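You operate a simulated robot arm through the tools that you are given. There is no shell and no other tool.

You are at the controls of a simulated two-armed robot. One attempt, no reset.

## Task
Seal the box in the press, load it and the table's sealed box into the divided tray and strap them.
Fine: the newly sealed box in space 1, the other in space 3; lever up.

It is judged by the outcome, as a careful person would: the job done as asked, and still so three seconds after it is handed in. It fails if anything else is knocked over, pushed out of place, dropped, spilled or broken. A push-on lid holds only when it is set on centred and level and pressed home; a screw cap is set on level and turned clockwise until tight.

## Robot
Two 7-joint arms with fingered hands on one trunk that stands fixed in place. Base frame: the origin is at the foot of the trunk, x ahead of it, y to its left, z up; the work surface is at about z = 0.76. Units: m, degrees, N and s.
The left shoulder is at [0.021, 0.208, 1.423], the right one opposite. Each reaches about 1.152 m from its shoulder. Payload 5 kg a hand.
The TCP of each hand is the grasp point between the finger pads, 0.048 m short of the fingertips. In the tool frame z runs along the fingers and y along their closing line. The gripper opens to 0.16 m; its body begins 0.056 m behind the TCP. The gripper is a hand of 4 fingers: y runs from the thumb to the fingers, the wrist lies at [-0.026, -0.142, -0.252] in the tool frame, and closing takes about 1.5 s.
Orientation is that of the tool frame in the base frame, as [roll, pitch, yaw] about the fixed x, y, z axes, in that order (R = Rz(yaw) Ry(pitch) Rx(roll)). With the fingers straight down and the wrist toward the robot, the tool's x, y and z point along [0, 1, 0], [1, 0, 0] and [0, 0, -1] of the base frame.

## Interface
- The arms move only by the tool step_arm. It takes "left_steps", "right_steps" or both (then of equal length, played together; a hand with none holds still); each is text: rows parted by semicolons, each of 7 numbers parted by spaces: the closure, from 0 (fully open) to 1 (shut), then the shift along the tool's x, y, z in m, then the turn, a rotation vector about the tool's x, y, z in degrees. In form: claw tx ty tz wx wy wz; .... A call has 1 to 20 rows; each row shifts and turns the commanded pose from where the row before left it, along the tool's axes as they then stand. Rows are played at 5 a second. More than 0.05 m and 8.6 degrees between two rows, or a gripper value outside its range, and nothing of the call is played. A pose out of reach is approached as far as the arm can. The call stops where the force on the tool passes 90 N (or 10 N more than at its start, if that is more) or the arm is blocked; 0.2 s more then pass. Each finger travels about 0.108 m/s and halts on what it meets, pressing with about 30 N; the grip force reading is that of the motor and also rises with nothing between the fingers. The clock runs only during rows and for 0.2 s after the last one: add rows that do not move to give the fingers time. It gives the time, the measured TCP pose, the force on the tool (base axes), the opening and the grip force at its end, in the units of the frame above (readings bear some noise), with the torque about the TCP (base axes, N m) and any sound that the robot's microphone picked up.
- Cameras (640 x 400 px; columns grow to the right, rows downward): "scene" is now at [0.0942, -0.0065, 1.5999]; the picture's right is [-0.09, -1.00, 0.00], its down [-0.68, 0.06, -0.73] and it looks along [0.73, -0.07, -0.68] (base axes); focal length 293 px, centre (320, 200). "left" rides on the left gripper at [-0.087, -0.133, -0.189] in its tool frame; the picture's right is [-0.83, -0.26, 0.49], its down [0.51, -0.71, 0.49] and it looks along [0.22, 0.66, 0.72] (tool axes); focal length 238 px, centre (320, 200). "right" rides on the right gripper at [0.087, -0.133, -0.189] in its tool frame; the picture's right is [-0.83, 0.26, -0.49], its down [-0.51, -0.71, 0.49] and it looks along [-0.22, 0.66, 0.72] (tool axes); focal length 238 px, centre (320, 200). There is no depth. A picture from a camera that has moved, and an enlarged one, comes with that camera's place and axes in the base frame and with its lens.
- grab_frame(camera): a new picture of that camera. No time passes.
- raise_lower(by): moves the trunk up (or, below 0, down) by that many m; the arms and the scene camera ride with it, the base frame stays. It gives what a move gives, with no picture.
- set_grasp(shape, hand): the hand has 4 fingers and takes this shape, open, in about a second: jaw (thumb against the fingers, like two jaws); tri (thumb and two fingers); tip (a fingertip pinch); poke (one finger out to press); point (the index stretched); flat (the hand flat); cup (the hand cupped); fist (a fist). The gripper value then closes the fingers along that shape, each until it touches; the sizes above hold for jaw. It gives what a move gives, with no picture.
- head_to(pan, tilt): turns the head with the scene camera to pan (to the left, within 86 degrees either way) and tilt (down, from -29 to 69), counted from straight ahead of the robot. It gives what a move gives.
- close_up(camera, box): a new picture of the part [left, top, right, bottom] of that camera's present view, enlarged. No time passes.
- finish_job(): hands the job in; it is judged then, once.

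Nothing tells you positions but the pictures and the camera data. Unless the task says otherwise, let go and move clear before handing in.

The tools are called after ">>>" as a command line: name --argument value ..., lists and objects as JSON in quotes. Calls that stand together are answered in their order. step_arm: Moves the arms, as the interface text tells. Its arguments: {"type":"object","properties":{"left_steps":{"type":"string"},"right_steps":{"type":"string"}},"required":[]} The other tools are called the same way: raise_lower (by) moves the trunk up or down; set_grasp (shape, hand) gives the hand a shape; head_to (pan, tilt) turns the head that bears the scene camera; grab_frame (camera) takes a picture; close_up (camera, box) takes an enlarged picture of a part of a camera's view; finish_job () hands the job in.

At the start:

```text
time_s: 0.0
left_ee_pos: [0.6892, 0.2145, 1.333]
left_ee_rot: [-180.0, 0.0, 90.0]
left_contact_force: [0.0, -1.1, -0.7]
left_wrist_torque: [0.0, 0.01, 0.01]
left_width: 0.1595
left_grip_force: 0.0
left_shape: jaw
right_ee_pos: [0.7305, -0.4163, 1.2945]
right_ee_rot: [180.0, 0.1, 89.9]
right_contact_force: [0.0, -0.2, 0.8]
right_wrist_torque: [-0.02, 0.03, -0.01]
right_width: 0.16
right_grip_force: 0.0
right_shape: jaw
trunk travel left (down, up): [-0.425, 0.265]
head pan, tilt (commanded): [-5.1, 42.7]
```

scene: 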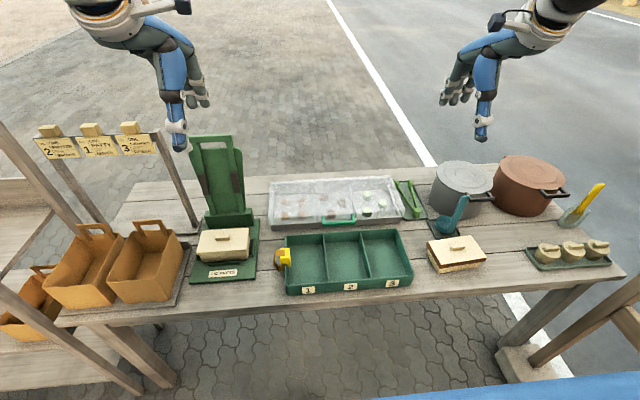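
right: 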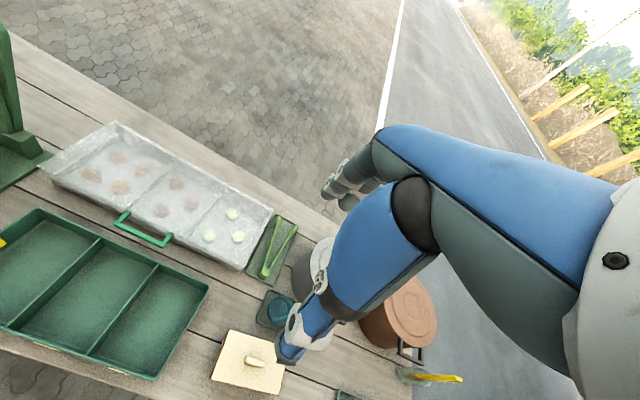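
left: 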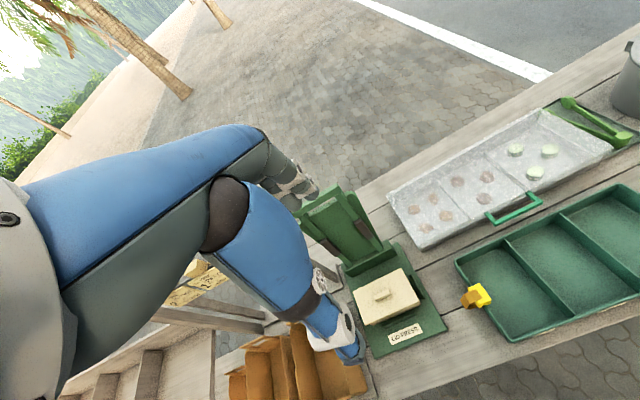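

I see a table with a green press on the left (hinged lever up, a box with a lid in it), a green divided tray in the middle with spaces 1, 2, 3, and a sealed box right of the tray. I'll take close-ups before planning anything.

>>> close_up --camera "scene" --box '[160, 120, 320, 300]'

>>> close_up --camera "scene" --box '[260, 200, 500, 310]'

>>> close_up --camera "left" --box '[280, 160, 640, 400]'

>>> close_up --camera "right" --box '[0, 180, 400, 400]'

>>> close_up --camera "scene" --box '[20, 110, 180, 210]'

```text
2.22 times, centred on (240, 210) of scene
camera zoom: at [0.0942, -0.0065, 1.5999], right [-0.09, -1.0, 0.0], down [-0.68, 0.06, -0.73], along [0.73, -0.07, -0.68], focal length 651 px, centre (498, 178)
```

zoom: 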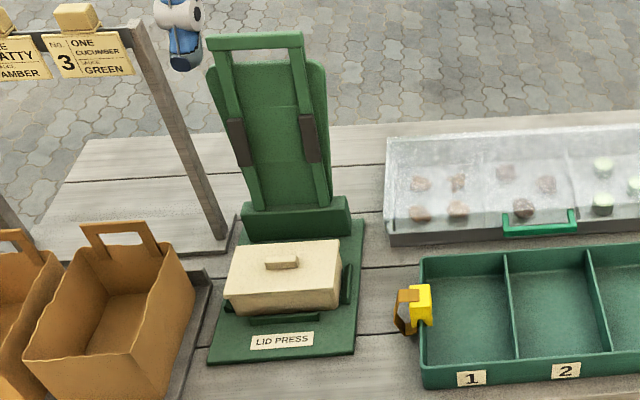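

```text
2.67 times, centred on (380, 255) of scene
camera zoom: at [0.0942, -0.0065, 1.5999], right [-0.09, -1.0, 0.0], down [-0.68, 0.06, -0.73], along [0.73, -0.07, -0.68], focal length 782 px, centre (160, 53)
```

zoom: 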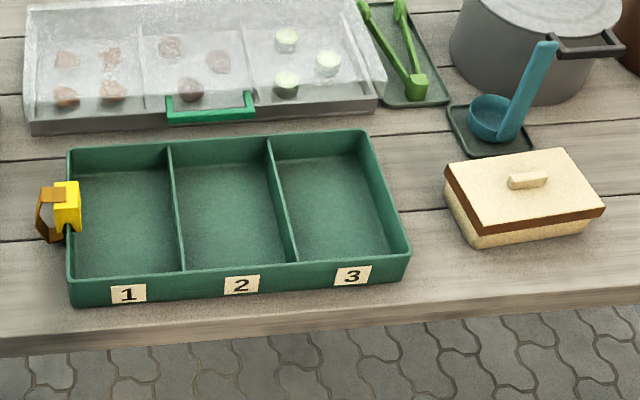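

```text
1.67 times, centred on (460, 280) of left
camera zoom: at [0.5573, 0.1277, 1.5224], right [-0.26, -0.83, -0.49], down [-0.71, 0.51, -0.49], along [0.66, 0.22, -0.72], focal length 397 px, centre (87, 67)
```

zoom: 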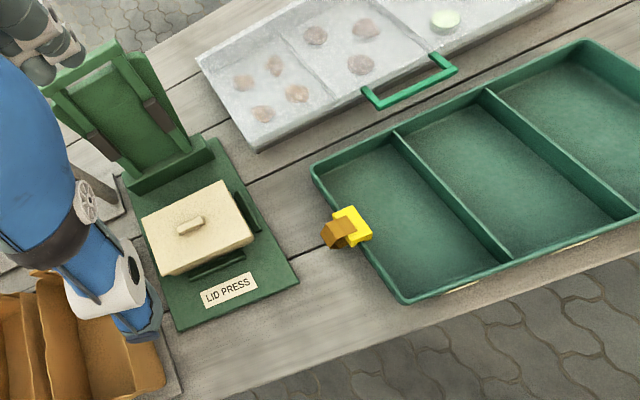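

```text
1.60 times, centred on (200, 290) of right
camera zoom: at [0.5974, -0.3319, 1.4825], right [0.26, -0.83, 0.49], down [-0.71, -0.51, -0.49], along [0.66, -0.22, -0.72], focal length 381 px, centre (512, 56)
```

zoom: 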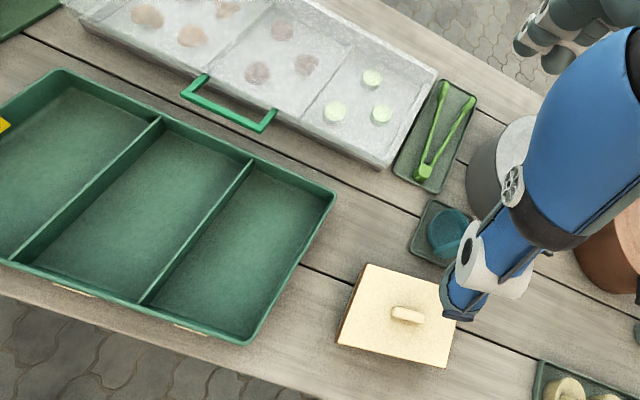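

```text
4.00 times, centred on (100, 160) of scene
camera zoom: at [0.0942, -0.0065, 1.5999], right [-0.09, -1.0, 0.0], down [-0.68, 0.06, -0.73], along [0.73, -0.07, -0.68], focal length 1172 px, centre (1200, 360)
```

zoom: 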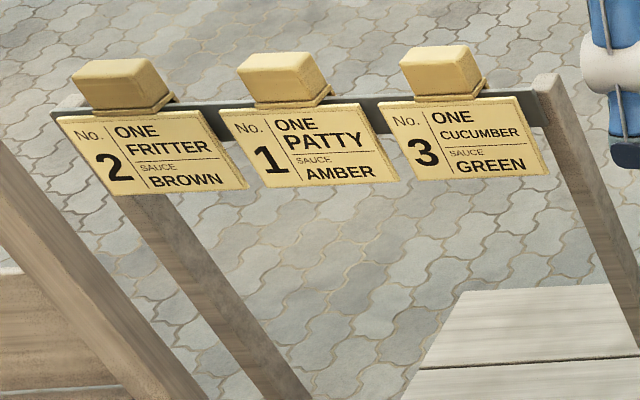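

The press is open with a lidded box in its nest; a yellow strap thing sits on the tray's left wall. I'll zoom in more to understand the strap, its catch and the press mechanism.

>>> close_up --camera "scene" --box '[265, 225, 325, 300]'

>>> close_up --camera "scene" --box '[370, 225, 430, 300]'

>>> close_up --camera "scene" --box '[185, 215, 265, 290]'

>>> close_up --camera "scene" --box '[180, 130, 270, 230]'

>>> close_up --camera "left" --box '[440, 260, 540, 340]'

>>> close_up --camera "left" --box '[290, 180, 460, 360]'

>>> close_up --camera "scene" --box '[415, 220, 495, 285]'

```text
5.33 times, centred on (295, 262) of scene
camera zoom: at [0.0942, -0.0065, 1.5999], right [-0.09, -1.0, 0.0], down [-0.68, 0.06, -0.73], along [0.73, -0.07, -0.68], focal length 1563 px, centre (453, -133)
```

zoom: 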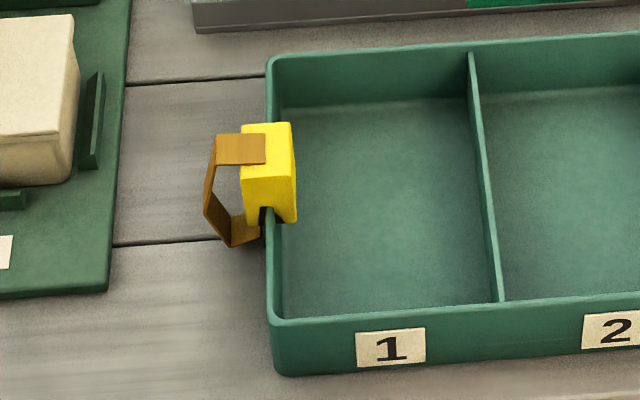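

```text
5.33 times, centred on (400, 262) of scene
camera zoom: at [0.0942, -0.0065, 1.5999], right [-0.09, -1.0, 0.0], down [-0.68, 0.06, -0.73], along [0.73, -0.07, -0.68], focal length 1563 px, centre (-107, -133)
```

zoom: 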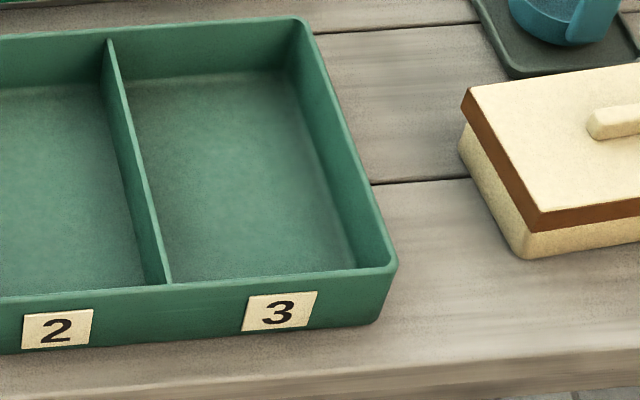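

```text
5.33 times, centred on (225, 252) of scene
camera zoom: at [0.0942, -0.0065, 1.5999], right [-0.09, -1.0, 0.0], down [-0.68, 0.06, -0.73], along [0.73, -0.07, -0.68], focal length 1563 px, centre (827, -80)
```

zoom: 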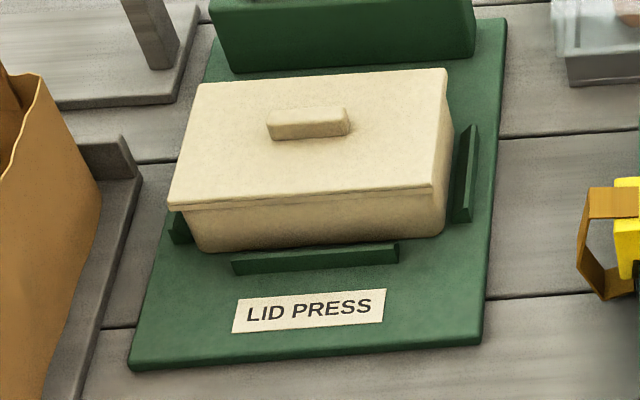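

```text
4.00 times, centred on (225, 180) of scene
camera zoom: at [0.0942, -0.0065, 1.5999], right [-0.09, -1.0, 0.0], down [-0.68, 0.06, -0.73], along [0.73, -0.07, -0.68], focal length 1172 px, centre (700, 280)
```

zoom: 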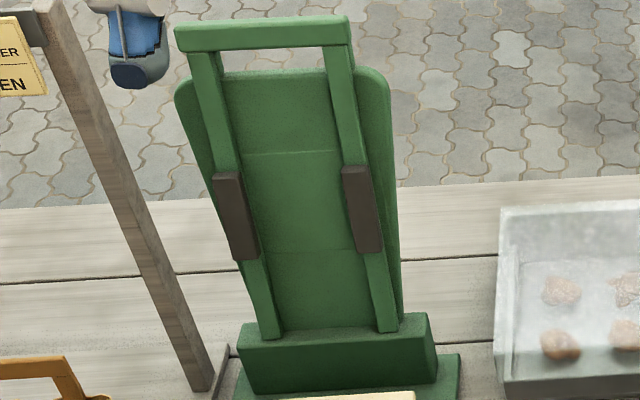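

```text
5.00 times, centred on (490, 300) of left
camera zoom: at [0.5573, 0.1277, 1.5224], right [-0.26, -0.83, -0.49], down [-0.71, 0.51, -0.49], along [0.66, 0.22, -0.72], focal length 1192 px, centre (-530, -300)
```

zoom: 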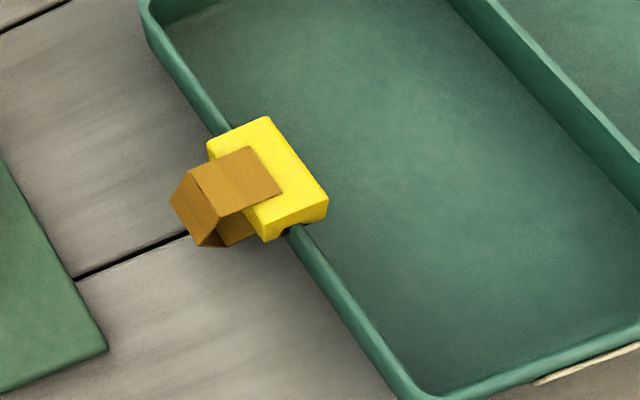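

```text
2.22 times, centred on (375, 270) of left
camera zoom: at [0.5573, 0.1277, 1.5224], right [-0.26, -0.83, -0.49], down [-0.71, 0.51, -0.49], along [0.66, 0.22, -0.72], focal length 530 px, centre (198, 44)
```

zoom: 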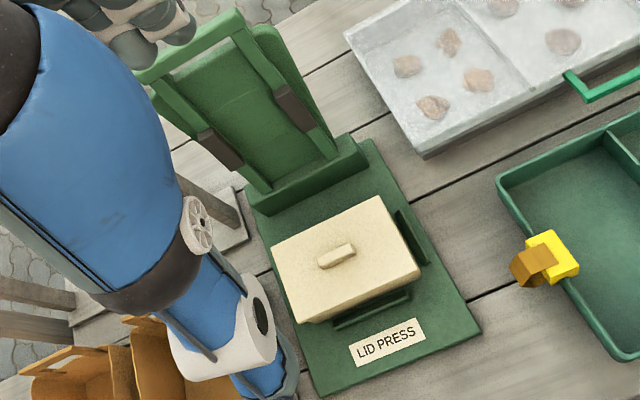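

```text
6.15 times, centred on (455, 252) of scene
camera zoom: at [0.0942, -0.0065, 1.5999], right [-0.09, -1.0, 0.0], down [-0.68, 0.06, -0.73], along [0.73, -0.07, -0.68], focal length 1804 px, centre (-511, -123)
```

zoom: 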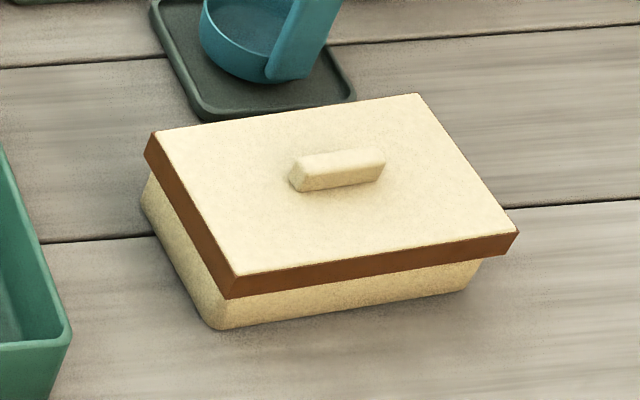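

Lid box in the press sits near (0.74, 0.26), the tray spans about x 0.575–0.77, y 0.055 to −0.35, and the sealed box is near (0.655, −0.51). The boxes (about 0.16 × 0.095) must be turned 90° to fit a space. I'll move both hands high and clear so their cameras show the press from its left and the tray's far right wall.

>>> step_arm --left_steps "0 0.02936 -0.01986 0.03043 0 0 0;0 0.02936 -0.01986 0.03043 0 0 0;0 0.02936 -0.01986 0.03043 0 0 0;0 0.02936 -0.01986 0.03043 0 0 0;0 0.02936 -0.01986 0.03043 0 0 0;0 0.02936 -0.01986 0.03043 0 0 0;0 0.02936 -0.01986 0.03043 0 0 0;0 0 0 0 0 0 0;0 0 0 0 0 0 0;0 0 0 0 0 0 0;0 0 0 0 0 0 0;0 0 0 0 0 0 0;0 0 0 0 0 0 0" --right_steps "0 -0.0268 -0.026 0.029 0 0 0;0 -0.0268 -0.026 0.029 0 0 0;0 -0.0268 -0.026 0.029 0 0 0;0 -0.0268 -0.026 0.029 0 0 0;0 -0.0268 -0.026 0.029 0 0 0;0 0 0 0 0 0 -8;0 0 0 0 0 0 -8;0 0 0 0 0 0 -8;0 0 0 0 0 0 -8;0 0 0 0 0 0 -8;0 0 0 0 0 0 -8;0 0 0 0 0 0 -8;0 0 0 0 0 0 -8"

>>> grab_frame --camera "left"

>>> grab_frame --camera "right"

```text
time_s: 2.8
left_ee_pos: [0.5513, 0.4212, 1.1193]
left_ee_rot: [-180.0, 0.0, 89.9]
left_contact_force: [0.5, -0.6, 0.1]
left_wrist_torque: [0.03, 0.1, -0.04]
left_width: 0.1598
left_grip_force: 0.1
left_shape: jaw
right_ee_pos: [0.6016, -0.5522, 1.1487]
right_ee_rot: [179.9, -0.1, 154.2]
right_contact_force: [1.0, -0.2, -0.7]
right_wrist_torque: [0.03, -0.01, 0.01]
right_width: 0.1598
right_grip_force: 0.0
right_shape: jaw
trunk travel left (down, up): [-0.425, 0.265]
head pan, tilt (commanded): [-5.1, 42.7]
```

```text
taken
camera left: at [0.4191, 0.3339, 1.3091], right [-0.26, -0.83, -0.49], down [-0.71, 0.51, -0.49], along [0.66, 0.22, -0.72], focal length 238 px, centre (320, 200)
```

left: 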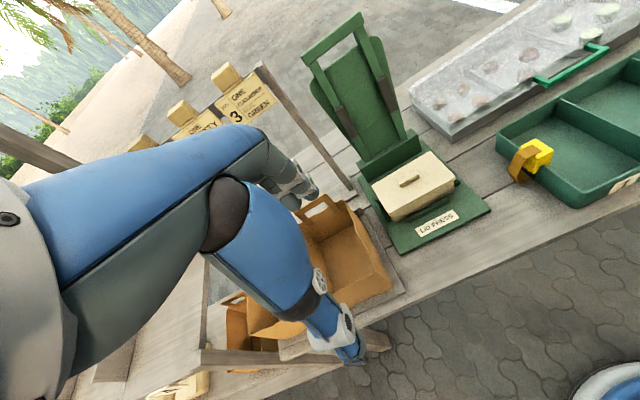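

```text
taken
camera right: at [0.4639, -0.6341, 1.3371], right [0.86, -0.13, 0.49], down [0.14, -0.86, -0.49], along [0.48, 0.49, -0.72], focal length 238 px, centre (320, 200)
```

right: 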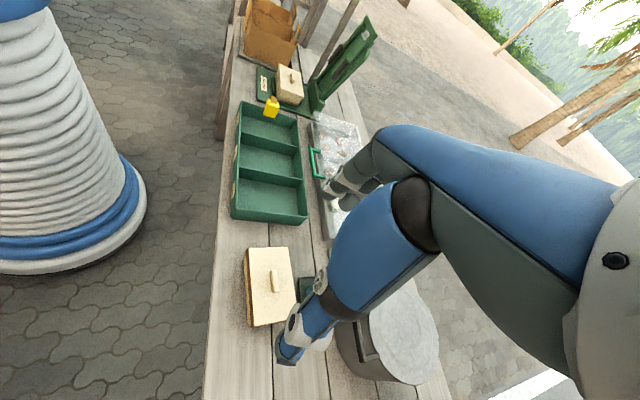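

>>> close_up --camera "left" --box '[350, 120, 510, 260]'

>>> close_up --camera "right" --box '[220, 90, 330, 240]'

>>> close_up --camera "right" --box '[250, 10, 390, 120]'

>>> close_up --camera "right" --box '[220, 230, 320, 340]'

>>> close_up --camera "left" --box '[290, 0, 440, 180]'

```text
2.86 times, centred on (430, 190) of left
camera zoom: at [0.4191, 0.3339, 1.3091], right [-0.26, -0.83, -0.49], down [-0.71, 0.51, -0.49], along [0.66, 0.22, -0.72], focal length 681 px, centre (6, 229)
```

zoom: 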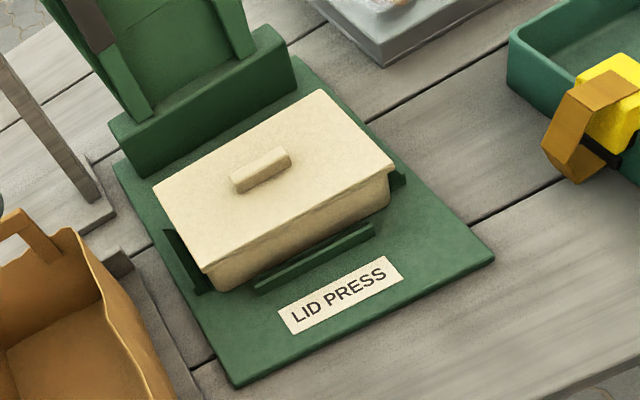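

```text
2.67 times, centred on (275, 165) of right
camera zoom: at [0.4639, -0.6341, 1.3371], right [0.86, -0.13, 0.49], down [0.14, -0.86, -0.49], along [0.48, 0.49, -0.72], focal length 636 px, centre (440, 293)
```

zoom: 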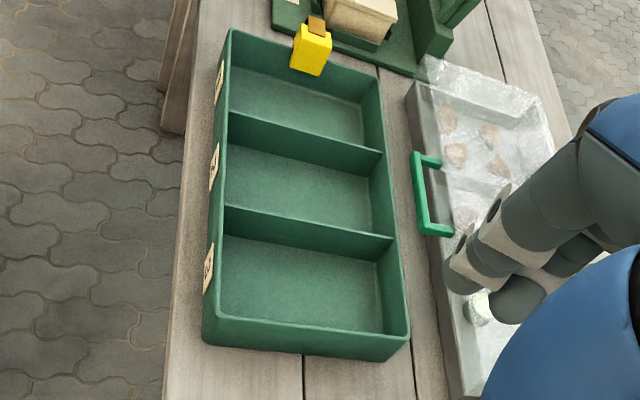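

```text
3.64 times, centred on (320, 65) of right
camera zoom: at [0.4639, -0.6341, 1.3371], right [0.86, -0.13, 0.49], down [0.14, -0.86, -0.49], along [0.48, 0.49, -0.72], focal length 867 px, centre (320, 691)
```

zoom: 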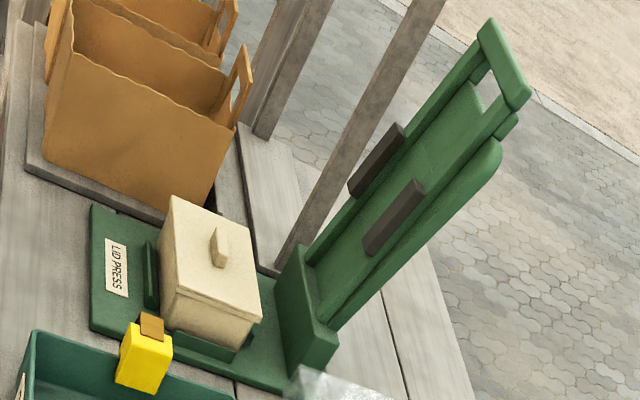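

```text
3.64 times, centred on (270, 285) of right
camera zoom: at [0.4639, -0.6341, 1.3371], right [0.86, -0.13, 0.49], down [0.14, -0.86, -0.49], along [0.48, 0.49, -0.72], focal length 867 px, centre (502, -109)
```

zoom: 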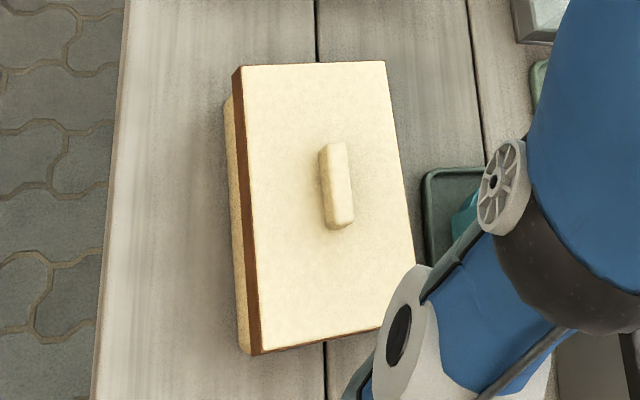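

```text
2.22 times, centred on (365, 90) of left
camera zoom: at [0.4191, 0.3339, 1.3091], right [-0.26, -0.83, -0.49], down [-0.71, 0.51, -0.49], along [0.66, 0.22, -0.72], focal length 530 px, centre (220, 444)
```

zoom: 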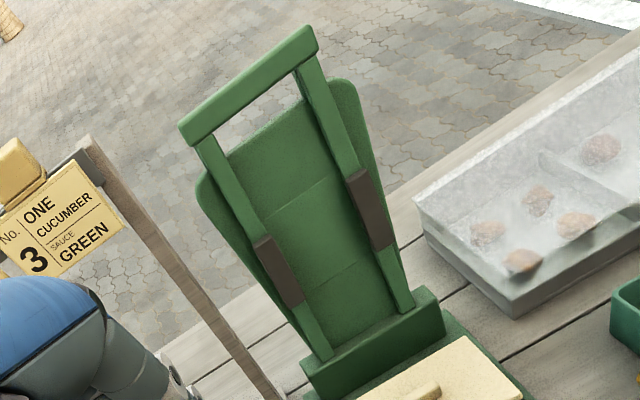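

The tray's right wall may have a catch that I haven't seen yet. Zooming in on it and on the yellow clip.

>>> close_up --camera "right" --box '[225, 180, 315, 235]'

>>> close_up --camera "right" --box '[250, 85, 300, 120]'

>>> close_up --camera "left" --box '[500, 120, 580, 200]'

>>> grab_frame --camera "scene"

```text
7.11 times, centred on (270, 208) of right
camera zoom: at [0.4639, -0.6341, 1.3371], right [0.86, -0.13, 0.49], down [0.14, -0.86, -0.49], along [0.48, 0.49, -0.72], focal length 1695 px, centre (676, 147)
```

zoom: 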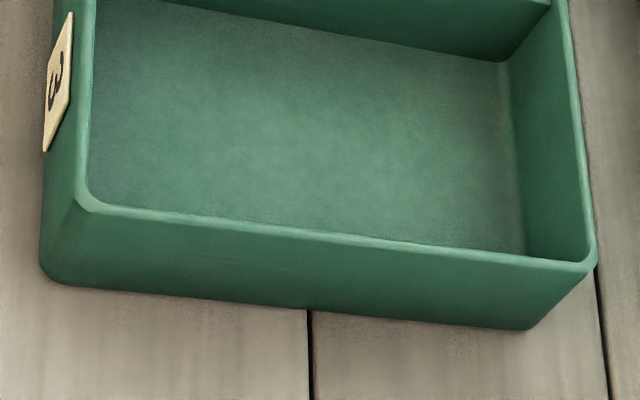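

```text
11.43 times, centred on (275, 102) of right
camera zoom: at [0.4639, -0.6341, 1.3371], right [0.86, -0.13, 0.49], down [0.14, -0.86, -0.49], along [0.48, 0.49, -0.72], focal length 2724 px, centre (834, 1314)
```

zoom: 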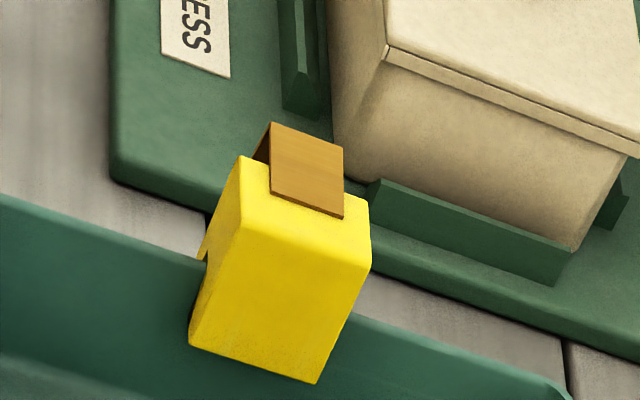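

```text
5.00 times, centred on (540, 160) of left
camera zoom: at [0.4191, 0.3339, 1.3091], right [-0.26, -0.83, -0.49], down [-0.71, 0.51, -0.49], along [0.66, 0.22, -0.72], focal length 1192 px, centre (-780, 400)
```

zoom: 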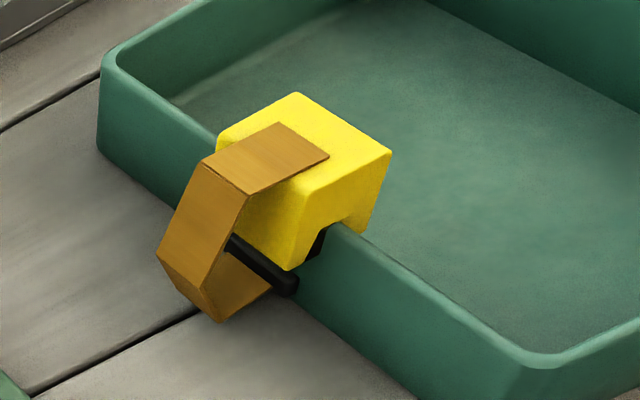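

```text
taken
camera scene: at [0.095, -0.0066, 1.5998], right [-0.09, -1.0, 0.0], down [-0.68, 0.06, -0.73], along [0.73, -0.07, -0.68], focal length 293 px, centre (320, 200)
```

scene: 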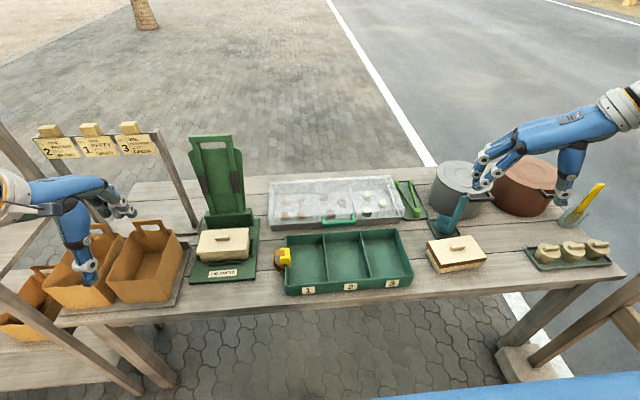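

The press lever's crossbar is at about (0.915, 0.259, 1.126), hinged near (0.87, 0.26, 0.82), with two dark pads that will land either side of the lid knob. The strap's yellow clip straddles the tray's left rim at (0.671, 0.053), top z about 0.846. Next I bring the left hand over the lever's crossbar.

>>> step_arm --left_steps "0 0 0 -0.045 0 0 0;0 0 0 -0.045 0 0 0;0 0 0 -0.045 0 0 0;0 0 0 -0.035 0 0 0;0 -0.018 0.0404 0 0 0 0;0 -0.018 0.0404 0 0 0 0;0 -0.018 0.0404 0 0 0 0;0 -0.018 0.0404 0 0 0 0;0 -0.018 0.0404 0 0 0 0;0 -0.018 0.0404 0 0 0 0;0 -0.018 0.0404 0 0 0 0;0 -0.018 0.0404 0 0 0 0;0 -0.018 0.0404 0 0 0 0;0 0 0 0 0 0 0"

>>> grab_frame --camera "scene"

>>> grab_frame --camera "left"

>>> grab_frame --camera "right"

```text
time_s: 5.8
left_ee_pos: [0.9128, 0.2571, 1.2921]
left_ee_rot: [179.9, 0.0, 89.9]
left_contact_force: [-1.0, 0.6, 0.9]
left_wrist_torque: [-0.03, -0.09, 0.02]
left_width: 0.1599
left_grip_force: 0.1
left_shape: jaw
left hand out of reach, approached as far as the arm can: row 4
right_ee_pos: [0.5986, -0.5518, 1.1499]
right_ee_rot: [180.0, 0.0, 154.0]
right_contact_force: [-1.5, -0.4, 1.1]
right_wrist_torque: [-0.05, -0.08, 0.0]
right_width: 0.1599
right_grip_force: 0.1
right_shape: jaw
trunk travel left (down, up): [-0.425, 0.265]
head pan, tilt (commanded): [-5.1, 42.7]
```

```text
taken
camera scene: at [0.0924, -0.0059, 1.6001], right [-0.09, -1.0, 0.0], down [-0.68, 0.06, -0.74], along [0.73, -0.07, -0.68], focal length 293 px, centre (320, 200)
```

scene: 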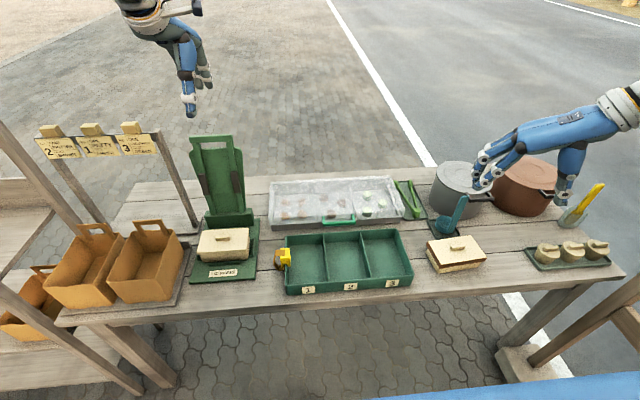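

```text
taken
camera left: at [0.7807, 0.1702, 1.48], right [-0.26, -0.83, -0.49], down [-0.71, 0.51, -0.49], along [0.66, 0.22, -0.72], focal length 238 px, centre (320, 200)
```

left: 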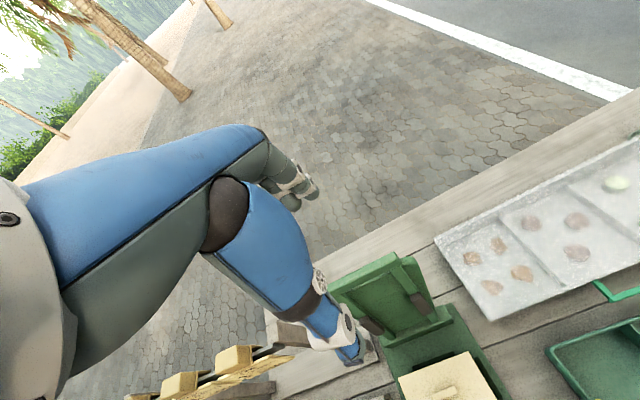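

```text
taken
camera right: at [0.4619, -0.6328, 1.3386], right [0.86, -0.13, 0.49], down [0.14, -0.86, -0.49], along [0.48, 0.49, -0.72], focal length 238 px, centre (320, 200)
```

right: 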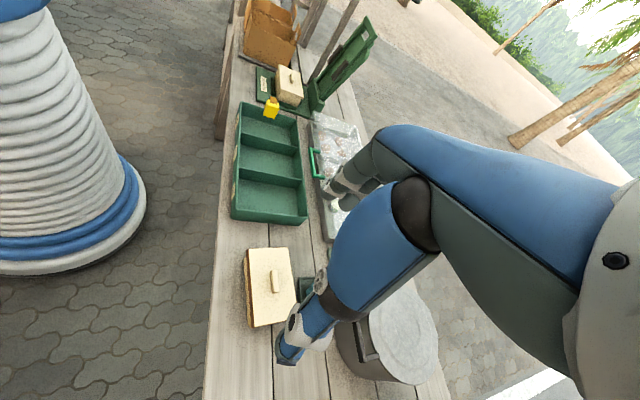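

The left hand is above the lever; checking the finger layout close up before descending over the bar.

>>> close_up --camera "scene" --box '[140, 0, 300, 220]'

>>> close_up --camera "left" --box '[240, 140, 480, 390]'

>>> close_up --camera "right" --box '[290, 0, 410, 120]'

```text
1.82 times, centred on (220, 110) of scene
camera zoom: at [0.0924, -0.0059, 1.6001], right [-0.09, -1.0, 0.0], down [-0.68, 0.06, -0.74], along [0.73, -0.07, -0.68], focal length 533 px, centre (502, 364)
```

zoom: 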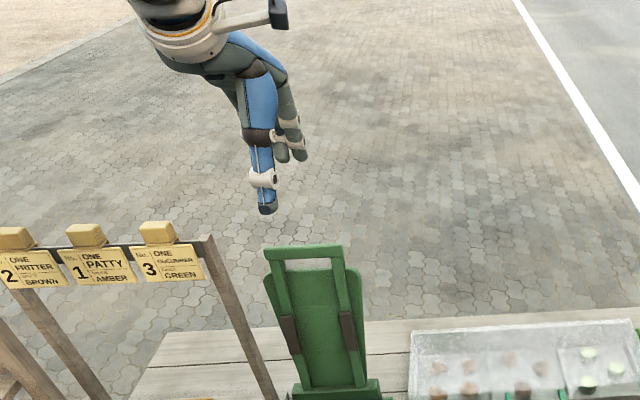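

```text
1.60 times, centred on (360, 265) of left
camera zoom: at [0.7807, 0.1702, 1.48], right [-0.26, -0.83, -0.49], down [-0.71, 0.51, -0.49], along [0.66, 0.22, -0.72], focal length 381 px, centre (256, 96)
```

zoom: 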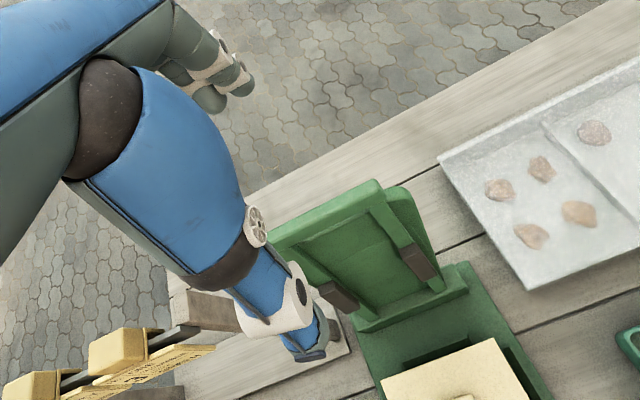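

```text
3.33 times, centred on (350, 60) of right
camera zoom: at [0.4619, -0.6328, 1.3386], right [0.86, -0.13, 0.49], down [0.14, -0.86, -0.49], along [0.48, 0.49, -0.72], focal length 794 px, centre (220, 667)
```

zoom: 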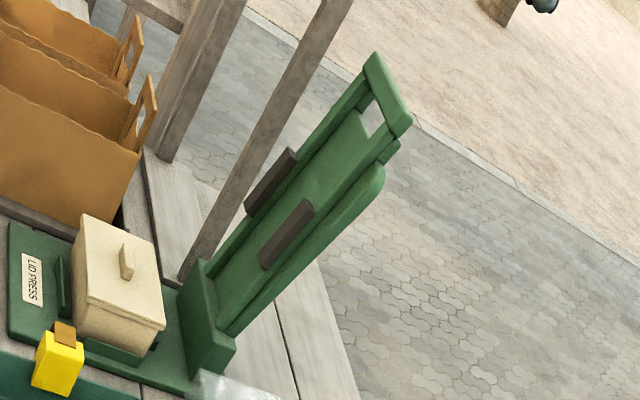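

The bar sits right below the open hand, so I descend straddling it and close to a loose cage around it.

>>> step_arm --left_steps "0 0 0.002 0.0365 0 0 0;0 0 0 0.0365 0 0 0;0 0 0 0.0365 0 0 0;0 0 0 0.0365 0 0 0;0 0 0 0 0 0 0;0.3 0 0 0 0 0 0;0.5 0 0 0 0 0 0;0.6 0 0 0 0 0 0;0.6 0 0 0 0 0 0;0.6 0 0 0 0 0 0"

>>> close_up --camera "scene" --box '[160, 80, 280, 200]'

>>> close_up --camera "left" --box '[200, 120, 480, 390]'

>>> close_up --camera "right" --box '[290, 0, 410, 120]'

```text
time_s: 8.0
left_ee_pos: [0.9164, 0.2572, 1.1453]
left_ee_rot: [-179.9, 0.0, 90.0]
left_contact_force: [-0.2, 0.1, 0.1]
left_wrist_torque: [0.0, -0.01, -0.02]
left_width: 0.0647
left_grip_force: 0.2
left_shape: jaw
right_ee_pos: [0.6002, -0.5519, 1.1499]
right_ee_rot: [-180.0, 0.0, 154.0]
right_contact_force: [-0.3, -0.7, -0.4]
right_wrist_torque: [0.01, 0.01, 0.01]
right_width: 0.1597
right_grip_force: 0.1
right_shape: jaw
trunk travel left (down, up): [-0.425, 0.265]
head pan, tilt (commanded): [-5.1, 42.7]
```

```text
3.33 times, centred on (220, 140) of scene
camera zoom: at [0.094, -0.0067, 1.5999], right [-0.09, -1.0, 0.0], down [-0.68, 0.06, -0.73], along [0.73, -0.07, -0.68], focal length 977 px, centre (653, 400)
```

zoom: 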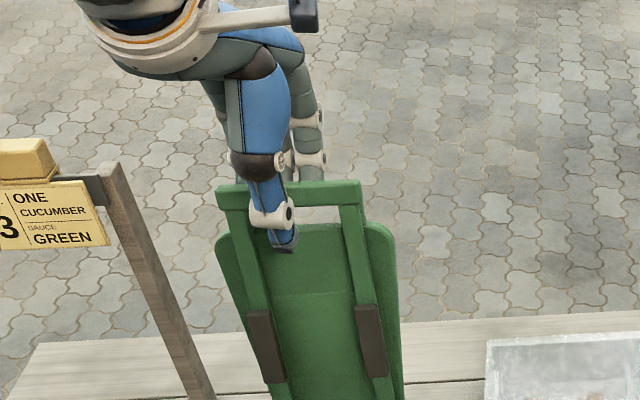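

```text
1.48 times, centred on (340, 255) of left
camera zoom: at [0.784, 0.1707, 1.334], right [-0.26, -0.83, -0.49], down [-0.71, 0.51, -0.49], along [0.66, 0.22, -0.72], focal length 353 px, centre (290, 118)
```

zoom: 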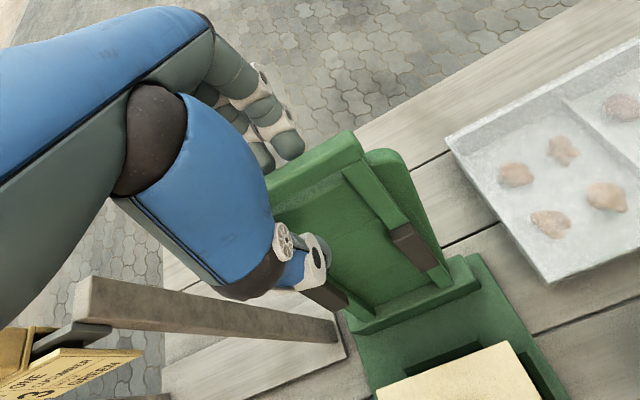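

```text
3.33 times, centred on (350, 60) of right
camera zoom: at [0.4634, -0.6336, 1.3376], right [0.86, -0.13, 0.49], down [0.14, -0.86, -0.49], along [0.48, 0.49, -0.72], focal length 794 px, centre (220, 667)
```

zoom: 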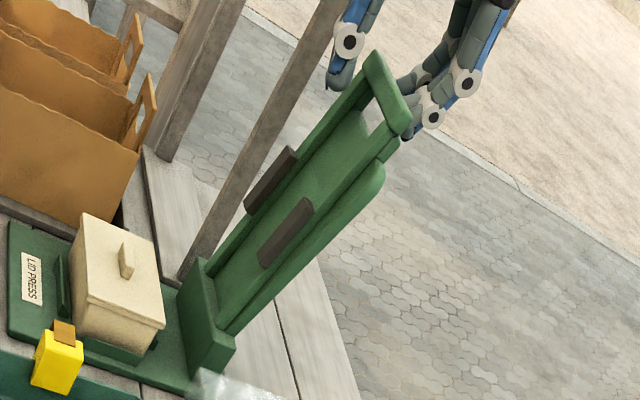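

The bar is caged between thumb (front) and fingers (behind) without contact. I'll tighten the cage slightly and start swinging the lever along its arc, a third of the way first.

>>> step_arm --left_steps "0.7 0 0 0 0 0 0;0.7 0 0 0 0 0 0;0.7 0 -0.01755 -0.001 -1.75 0 0;0.7 0 -0.01755 -0.001 -1.75 0 0;0.7 0 -0.0176 0 -1.75 0 0;0.7 0 -0.0176 0 -1.75 0 0;0.7 0 -0.01755 0.001 -1.75 0 0;0.7 0 -0.01755 0.001 -1.75 0 0;0.7 0 -0.0175 0.0021 -1.75 0 0;0.7 0 -0.0175 0.0021 -1.75 0 0"

>>> close_up --camera "scene" --box '[140, 60, 300, 260]'

>>> close_up --camera "right" --box '[230, 0, 410, 120]'

```text
time_s: 10.2
left_ee_pos: [0.7776, 0.2581, 1.1239]
left_ee_rot: [166.0, 0.1, 90.0]
left_contact_force: [-0.2, -0.4, -0.3]
left_wrist_torque: [0.0, 0.01, -0.02]
left_width: 0.0481
left_grip_force: 0.1
left_shape: jaw
right_ee_pos: [0.6003, -0.552, 1.149]
right_ee_rot: [179.9, 0.1, 154.0]
right_contact_force: [0.4, 0.0, 0.9]
right_wrist_torque: [-0.02, -0.05, -0.02]
right_width: 0.1597
right_grip_force: 0.0
right_shape: jaw
trunk travel left (down, up): [-0.425, 0.265]
head pan, tilt (commanded): [-5.1, 42.7]
```

```text
2.00 times, centred on (220, 160) of scene
camera zoom: at [0.0938, -0.0066, 1.5999], right [-0.09, -1.0, 0.0], down [-0.68, 0.06, -0.73], along [0.73, -0.07, -0.68], focal length 586 px, centre (520, 280)
```

zoom: 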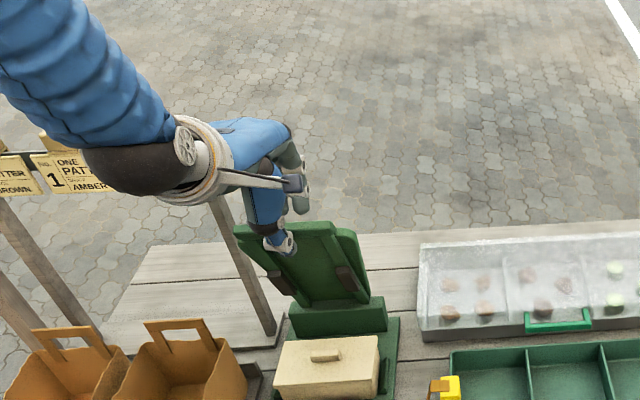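

```text
3.33 times, centred on (320, 60) of right
camera zoom: at [0.4631, -0.6335, 1.3377], right [0.86, -0.13, 0.49], down [0.14, -0.86, -0.49], along [0.48, 0.49, -0.72], focal length 794 px, centre (320, 667)
```

zoom: 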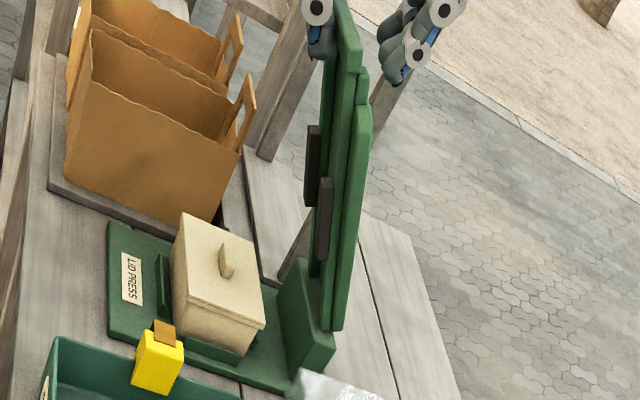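

The lever (board and all) follows the hand freely. Continuing the swing down.

>>> step_arm --left_steps "0.7 0 -0.01725 0.0031 -1.75 0 0;0.7 0 -0.01725 0.0031 -1.75 0 0;0.7 0 -0.01705 0.0041 -1.75 0 0;0.7 0 -0.01705 0.0041 -1.75 0 0;0.7 0 -0.0168 0.0051 -1.75 0 0;0.7 0 -0.0168 0.0051 -1.75 0 0;0.7 0 -0.01645 0.006 -1.75 0 0;0.7 0 -0.01645 0.006 -1.75 0 0"

>>> close_up --camera "scene" --box '[140, 80, 300, 280]'

>>> close_up --camera "right" --box '[210, 0, 390, 120]'

```text
time_s: 12.0
left_ee_pos: [0.6644, 0.26, 1.0441]
left_ee_rot: [151.9, 0.0, 90.0]
left_contact_force: [0.4, -0.2, 0.1]
left_wrist_torque: [0.0, 0.09, 0.0]
left_width: 0.0484
left_grip_force: 0.0
left_shape: jaw
right_ee_pos: [0.6012, -0.551, 1.1486]
right_ee_rot: [-179.9, 0.0, 154.0]
right_contact_force: [0.3, -0.8, 0.1]
right_wrist_torque: [-0.02, 0.01, 0.0]
right_width: 0.1598
right_grip_force: 0.0
right_shape: jaw
trunk travel left (down, up): [-0.425, 0.265]
head pan, tilt (commanded): [-5.1, 42.7]
```

```text
2.00 times, centred on (220, 180) of scene
camera zoom: at [0.0944, -0.0063, 1.5999], right [-0.09, -1.0, 0.0], down [-0.68, 0.06, -0.73], along [0.73, -0.07, -0.68], focal length 586 px, centre (520, 240)
```

zoom: 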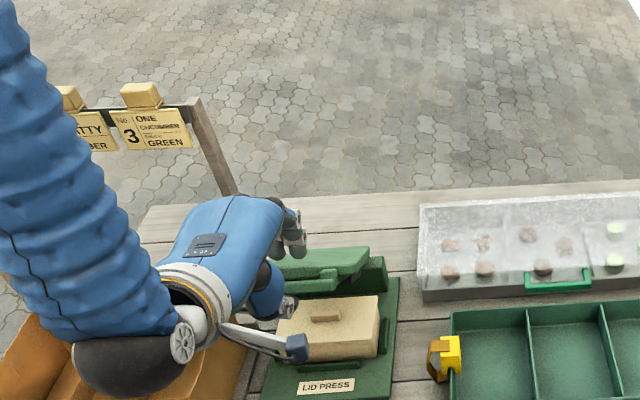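

```text
3.33 times, centred on (300, 60) of right
camera zoom: at [0.4637, -0.6332, 1.3376], right [0.86, -0.13, 0.49], down [0.14, -0.86, -0.49], along [0.48, 0.49, -0.72], focal length 794 px, centre (387, 667)
```

zoom: 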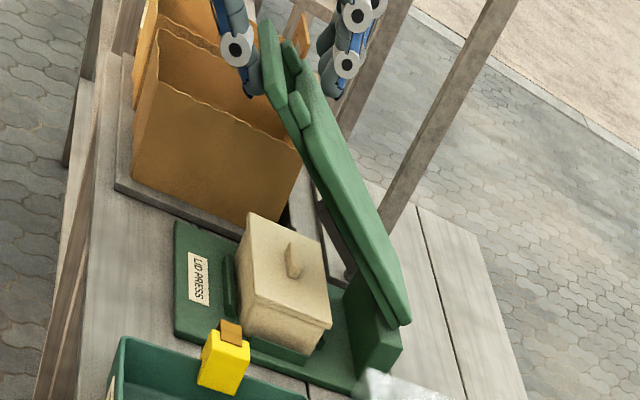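

The bar is still caged well; continuing down toward the lid, more slowly near contact.

>>> step_arm --left_steps "0.7 0 -0.01605 0.0071 -1.75 0 0;0.7 0 -0.01605 0.0071 -1.75 0 0;0.7 0 -0.0156 0.008 -1.75 0 0;0.7 0 -0.0156 0.008 -1.75 0 0;0.7 0 -0.0151 0.0089 -1.75 0 0;0.7 0 -0.0151 0.0089 -1.75 0 0;0.7 0 -0.0145 0.0098 -1.75 0 0"

>>> close_up --camera "scene" --box '[140, 100, 300, 300]'

>>> close_up --camera "right" --box '[210, 0, 390, 120]'

```text
time_s: 13.6
left_ee_pos: [0.6061, 0.2585, 0.9391]
left_ee_rot: [139.7, 0.0, 90.0]
left_contact_force: [-0.8, -0.3, -1.2]
left_wrist_torque: [-0.03, 0.02, -0.02]
left_width: 0.0483
left_grip_force: 0.1
left_shape: jaw
right_ee_pos: [0.5999, -0.5501, 1.1493]
right_ee_rot: [-179.9, 0.0, 154.1]
right_contact_force: [-0.5, -0.3, -0.3]
right_wrist_torque: [-0.03, -0.01, 0.02]
right_width: 0.1597
right_grip_force: 0.1
right_shape: jaw
trunk travel left (down, up): [-0.425, 0.265]
head pan, tilt (commanded): [-5.1, 42.7]
```

```text
2.00 times, centred on (220, 200) of scene
camera zoom: at [0.0945, -0.0064, 1.5999], right [-0.09, -1.0, 0.0], down [-0.68, 0.06, -0.73], along [0.73, -0.07, -0.68], focal length 586 px, centre (520, 200)
```

zoom: 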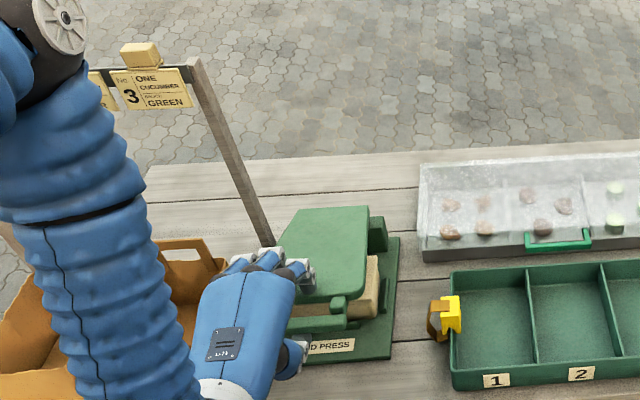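

```text
3.33 times, centred on (300, 60) of right
camera zoom: at [0.4638, -0.6332, 1.3376], right [0.86, -0.13, 0.49], down [0.14, -0.86, -0.49], along [0.48, 0.49, -0.72], focal length 794 px, centre (387, 667)
```

zoom: 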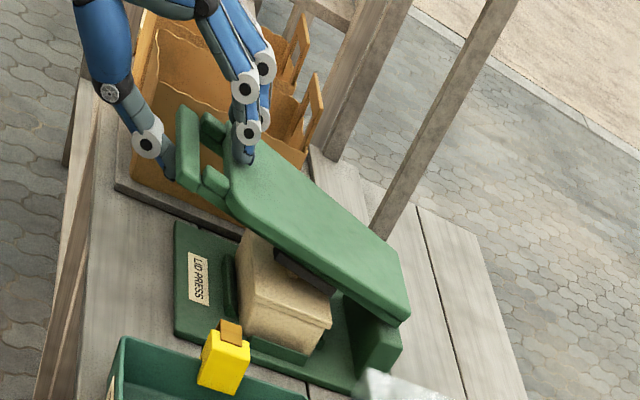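

The lever is nearly on the lid, with the fingers above the plate and thumb under the bar. I continue in small steps, watching the force.

>>> step_arm --left_steps "0.7 0 -0.0145 0.0098 -1.75 0 0;0.7 0 -0.01385 0.0106 -1.75 0 0;0.7 0 -0.01385 0.0106 -1.75 0 0"

>>> close_up --camera "scene" --box '[160, 180, 280, 290]'

>>> close_up --camera "right" --box '[210, 20, 370, 120]'

```text
time_s: 14.4
left_ee_pos: [0.5944, 0.2589, 0.8859]
left_ee_rot: [134.5, 0.0, 90.0]
left_contact_force: [-2.3, -0.2, -1.3]
left_wrist_torque: [-0.02, 0.07, -0.01]
left_width: 0.0486
left_grip_force: 0.1
left_shape: jaw
right_ee_pos: [0.6012, -0.5515, 1.1481]
right_ee_rot: [179.9, 0.0, 154.0]
right_contact_force: [0.2, 0.2, -0.4]
right_wrist_torque: [-0.01, 0.01, -0.03]
right_width: 0.1597
right_grip_force: 0.1
right_shape: jaw
trunk travel left (down, up): [-0.425, 0.265]
head pan, tilt (commanded): [-5.1, 42.7]
```

```text
3.64 times, centred on (220, 235) of scene
camera zoom: at [0.0945, -0.0062, 1.5999], right [-0.09, -1.0, 0.0], down [-0.68, 0.06, -0.73], along [0.73, -0.07, -0.68], focal length 1066 px, centre (684, 73)
```

zoom: 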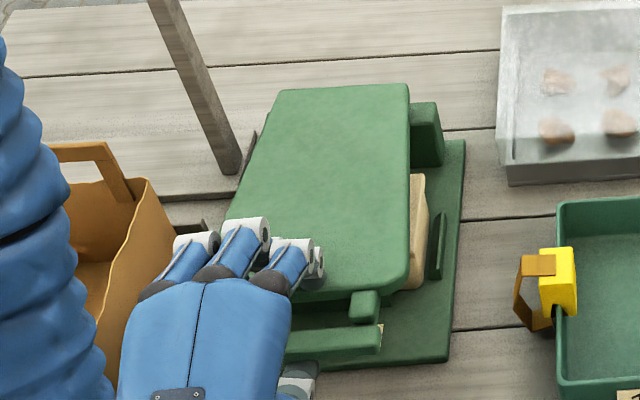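

```text
4.00 times, centred on (290, 70) of right
camera zoom: at [0.4638, -0.6331, 1.3377], right [0.86, -0.13, 0.49], down [0.14, -0.86, -0.49], along [0.48, 0.49, -0.72], focal length 953 px, centre (440, 720)
```

zoom: 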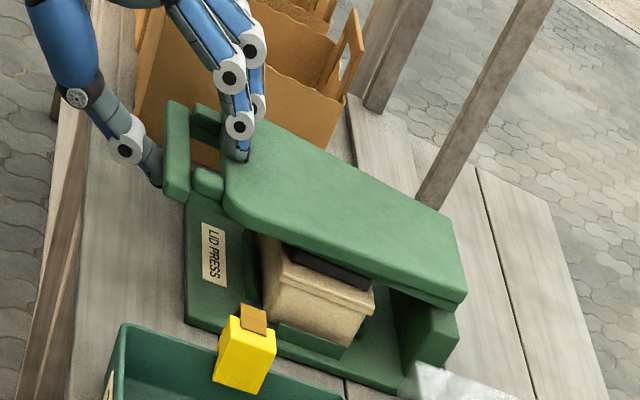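

The pads are just over the lid and the fingers rest on the plate. Now I press straight down in small steps and read the force.

>>> step_arm --left_steps "0.7 0 -0.0043 0.0035 0 0 0;0.7 0 -0.0043 0.0035 0 0 0;0.7 0 -0.0036 0.0036 0 0 0;0.7 0 -0.0036 0.0036 0 0 0"

>>> close_up --camera "right" --box '[210, 20, 370, 120]'

>>> close_up --camera "scene" --box '[160, 180, 280, 290]'

```text
time_s: 15.4
left_ee_pos: [0.5938, 0.2583, 0.8655]
left_ee_rot: [134.5, 0.0, 90.0]
left_contact_force: [-0.9, 0.0, 1.0]
left_wrist_torque: [-0.03, 0.0, -0.01]
left_width: 0.0478
left_grip_force: 0.0
left_shape: jaw
right_ee_pos: [0.6009, -0.5535, 1.1491]
right_ee_rot: [180.0, 0.0, 154.1]
right_contact_force: [0.6, 0.3, 0.5]
right_wrist_torque: [-0.02, 0.01, 0.01]
right_width: 0.1598
right_grip_force: 0.0
right_shape: jaw
trunk travel left (down, up): [-0.425, 0.265]
head pan, tilt (commanded): [-5.1, 42.7]
```

```text
4.00 times, centred on (290, 70) of right
camera zoom: at [0.4635, -0.6334, 1.3376], right [0.86, -0.13, 0.49], down [0.14, -0.86, -0.49], along [0.48, 0.49, -0.72], focal length 953 px, centre (440, 720)
```

zoom: 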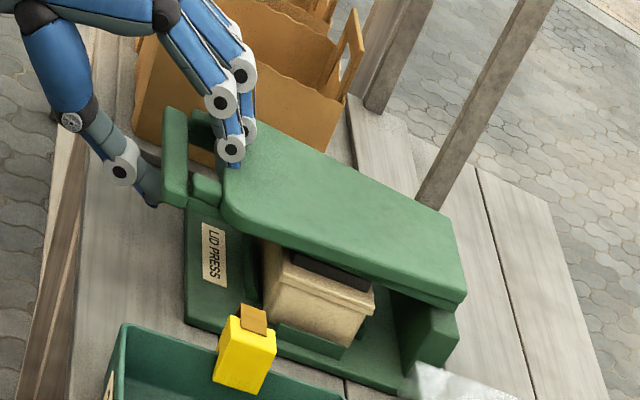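

```text
3.64 times, centred on (220, 235) of scene
camera zoom: at [0.0941, -0.0066, 1.5999], right [-0.09, -1.0, 0.0], down [-0.68, 0.06, -0.73], along [0.73, -0.07, -0.68], focal length 1066 px, centre (684, 73)
```

zoom: 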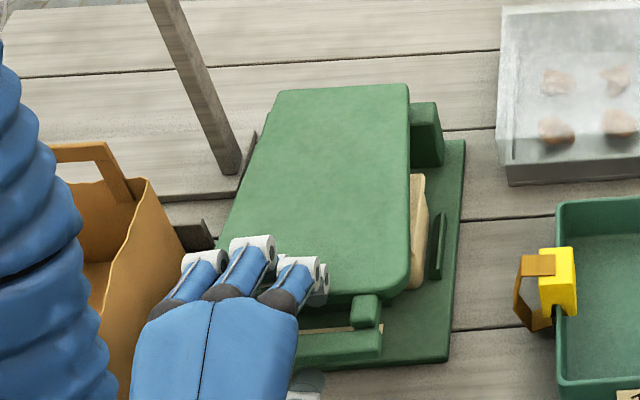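

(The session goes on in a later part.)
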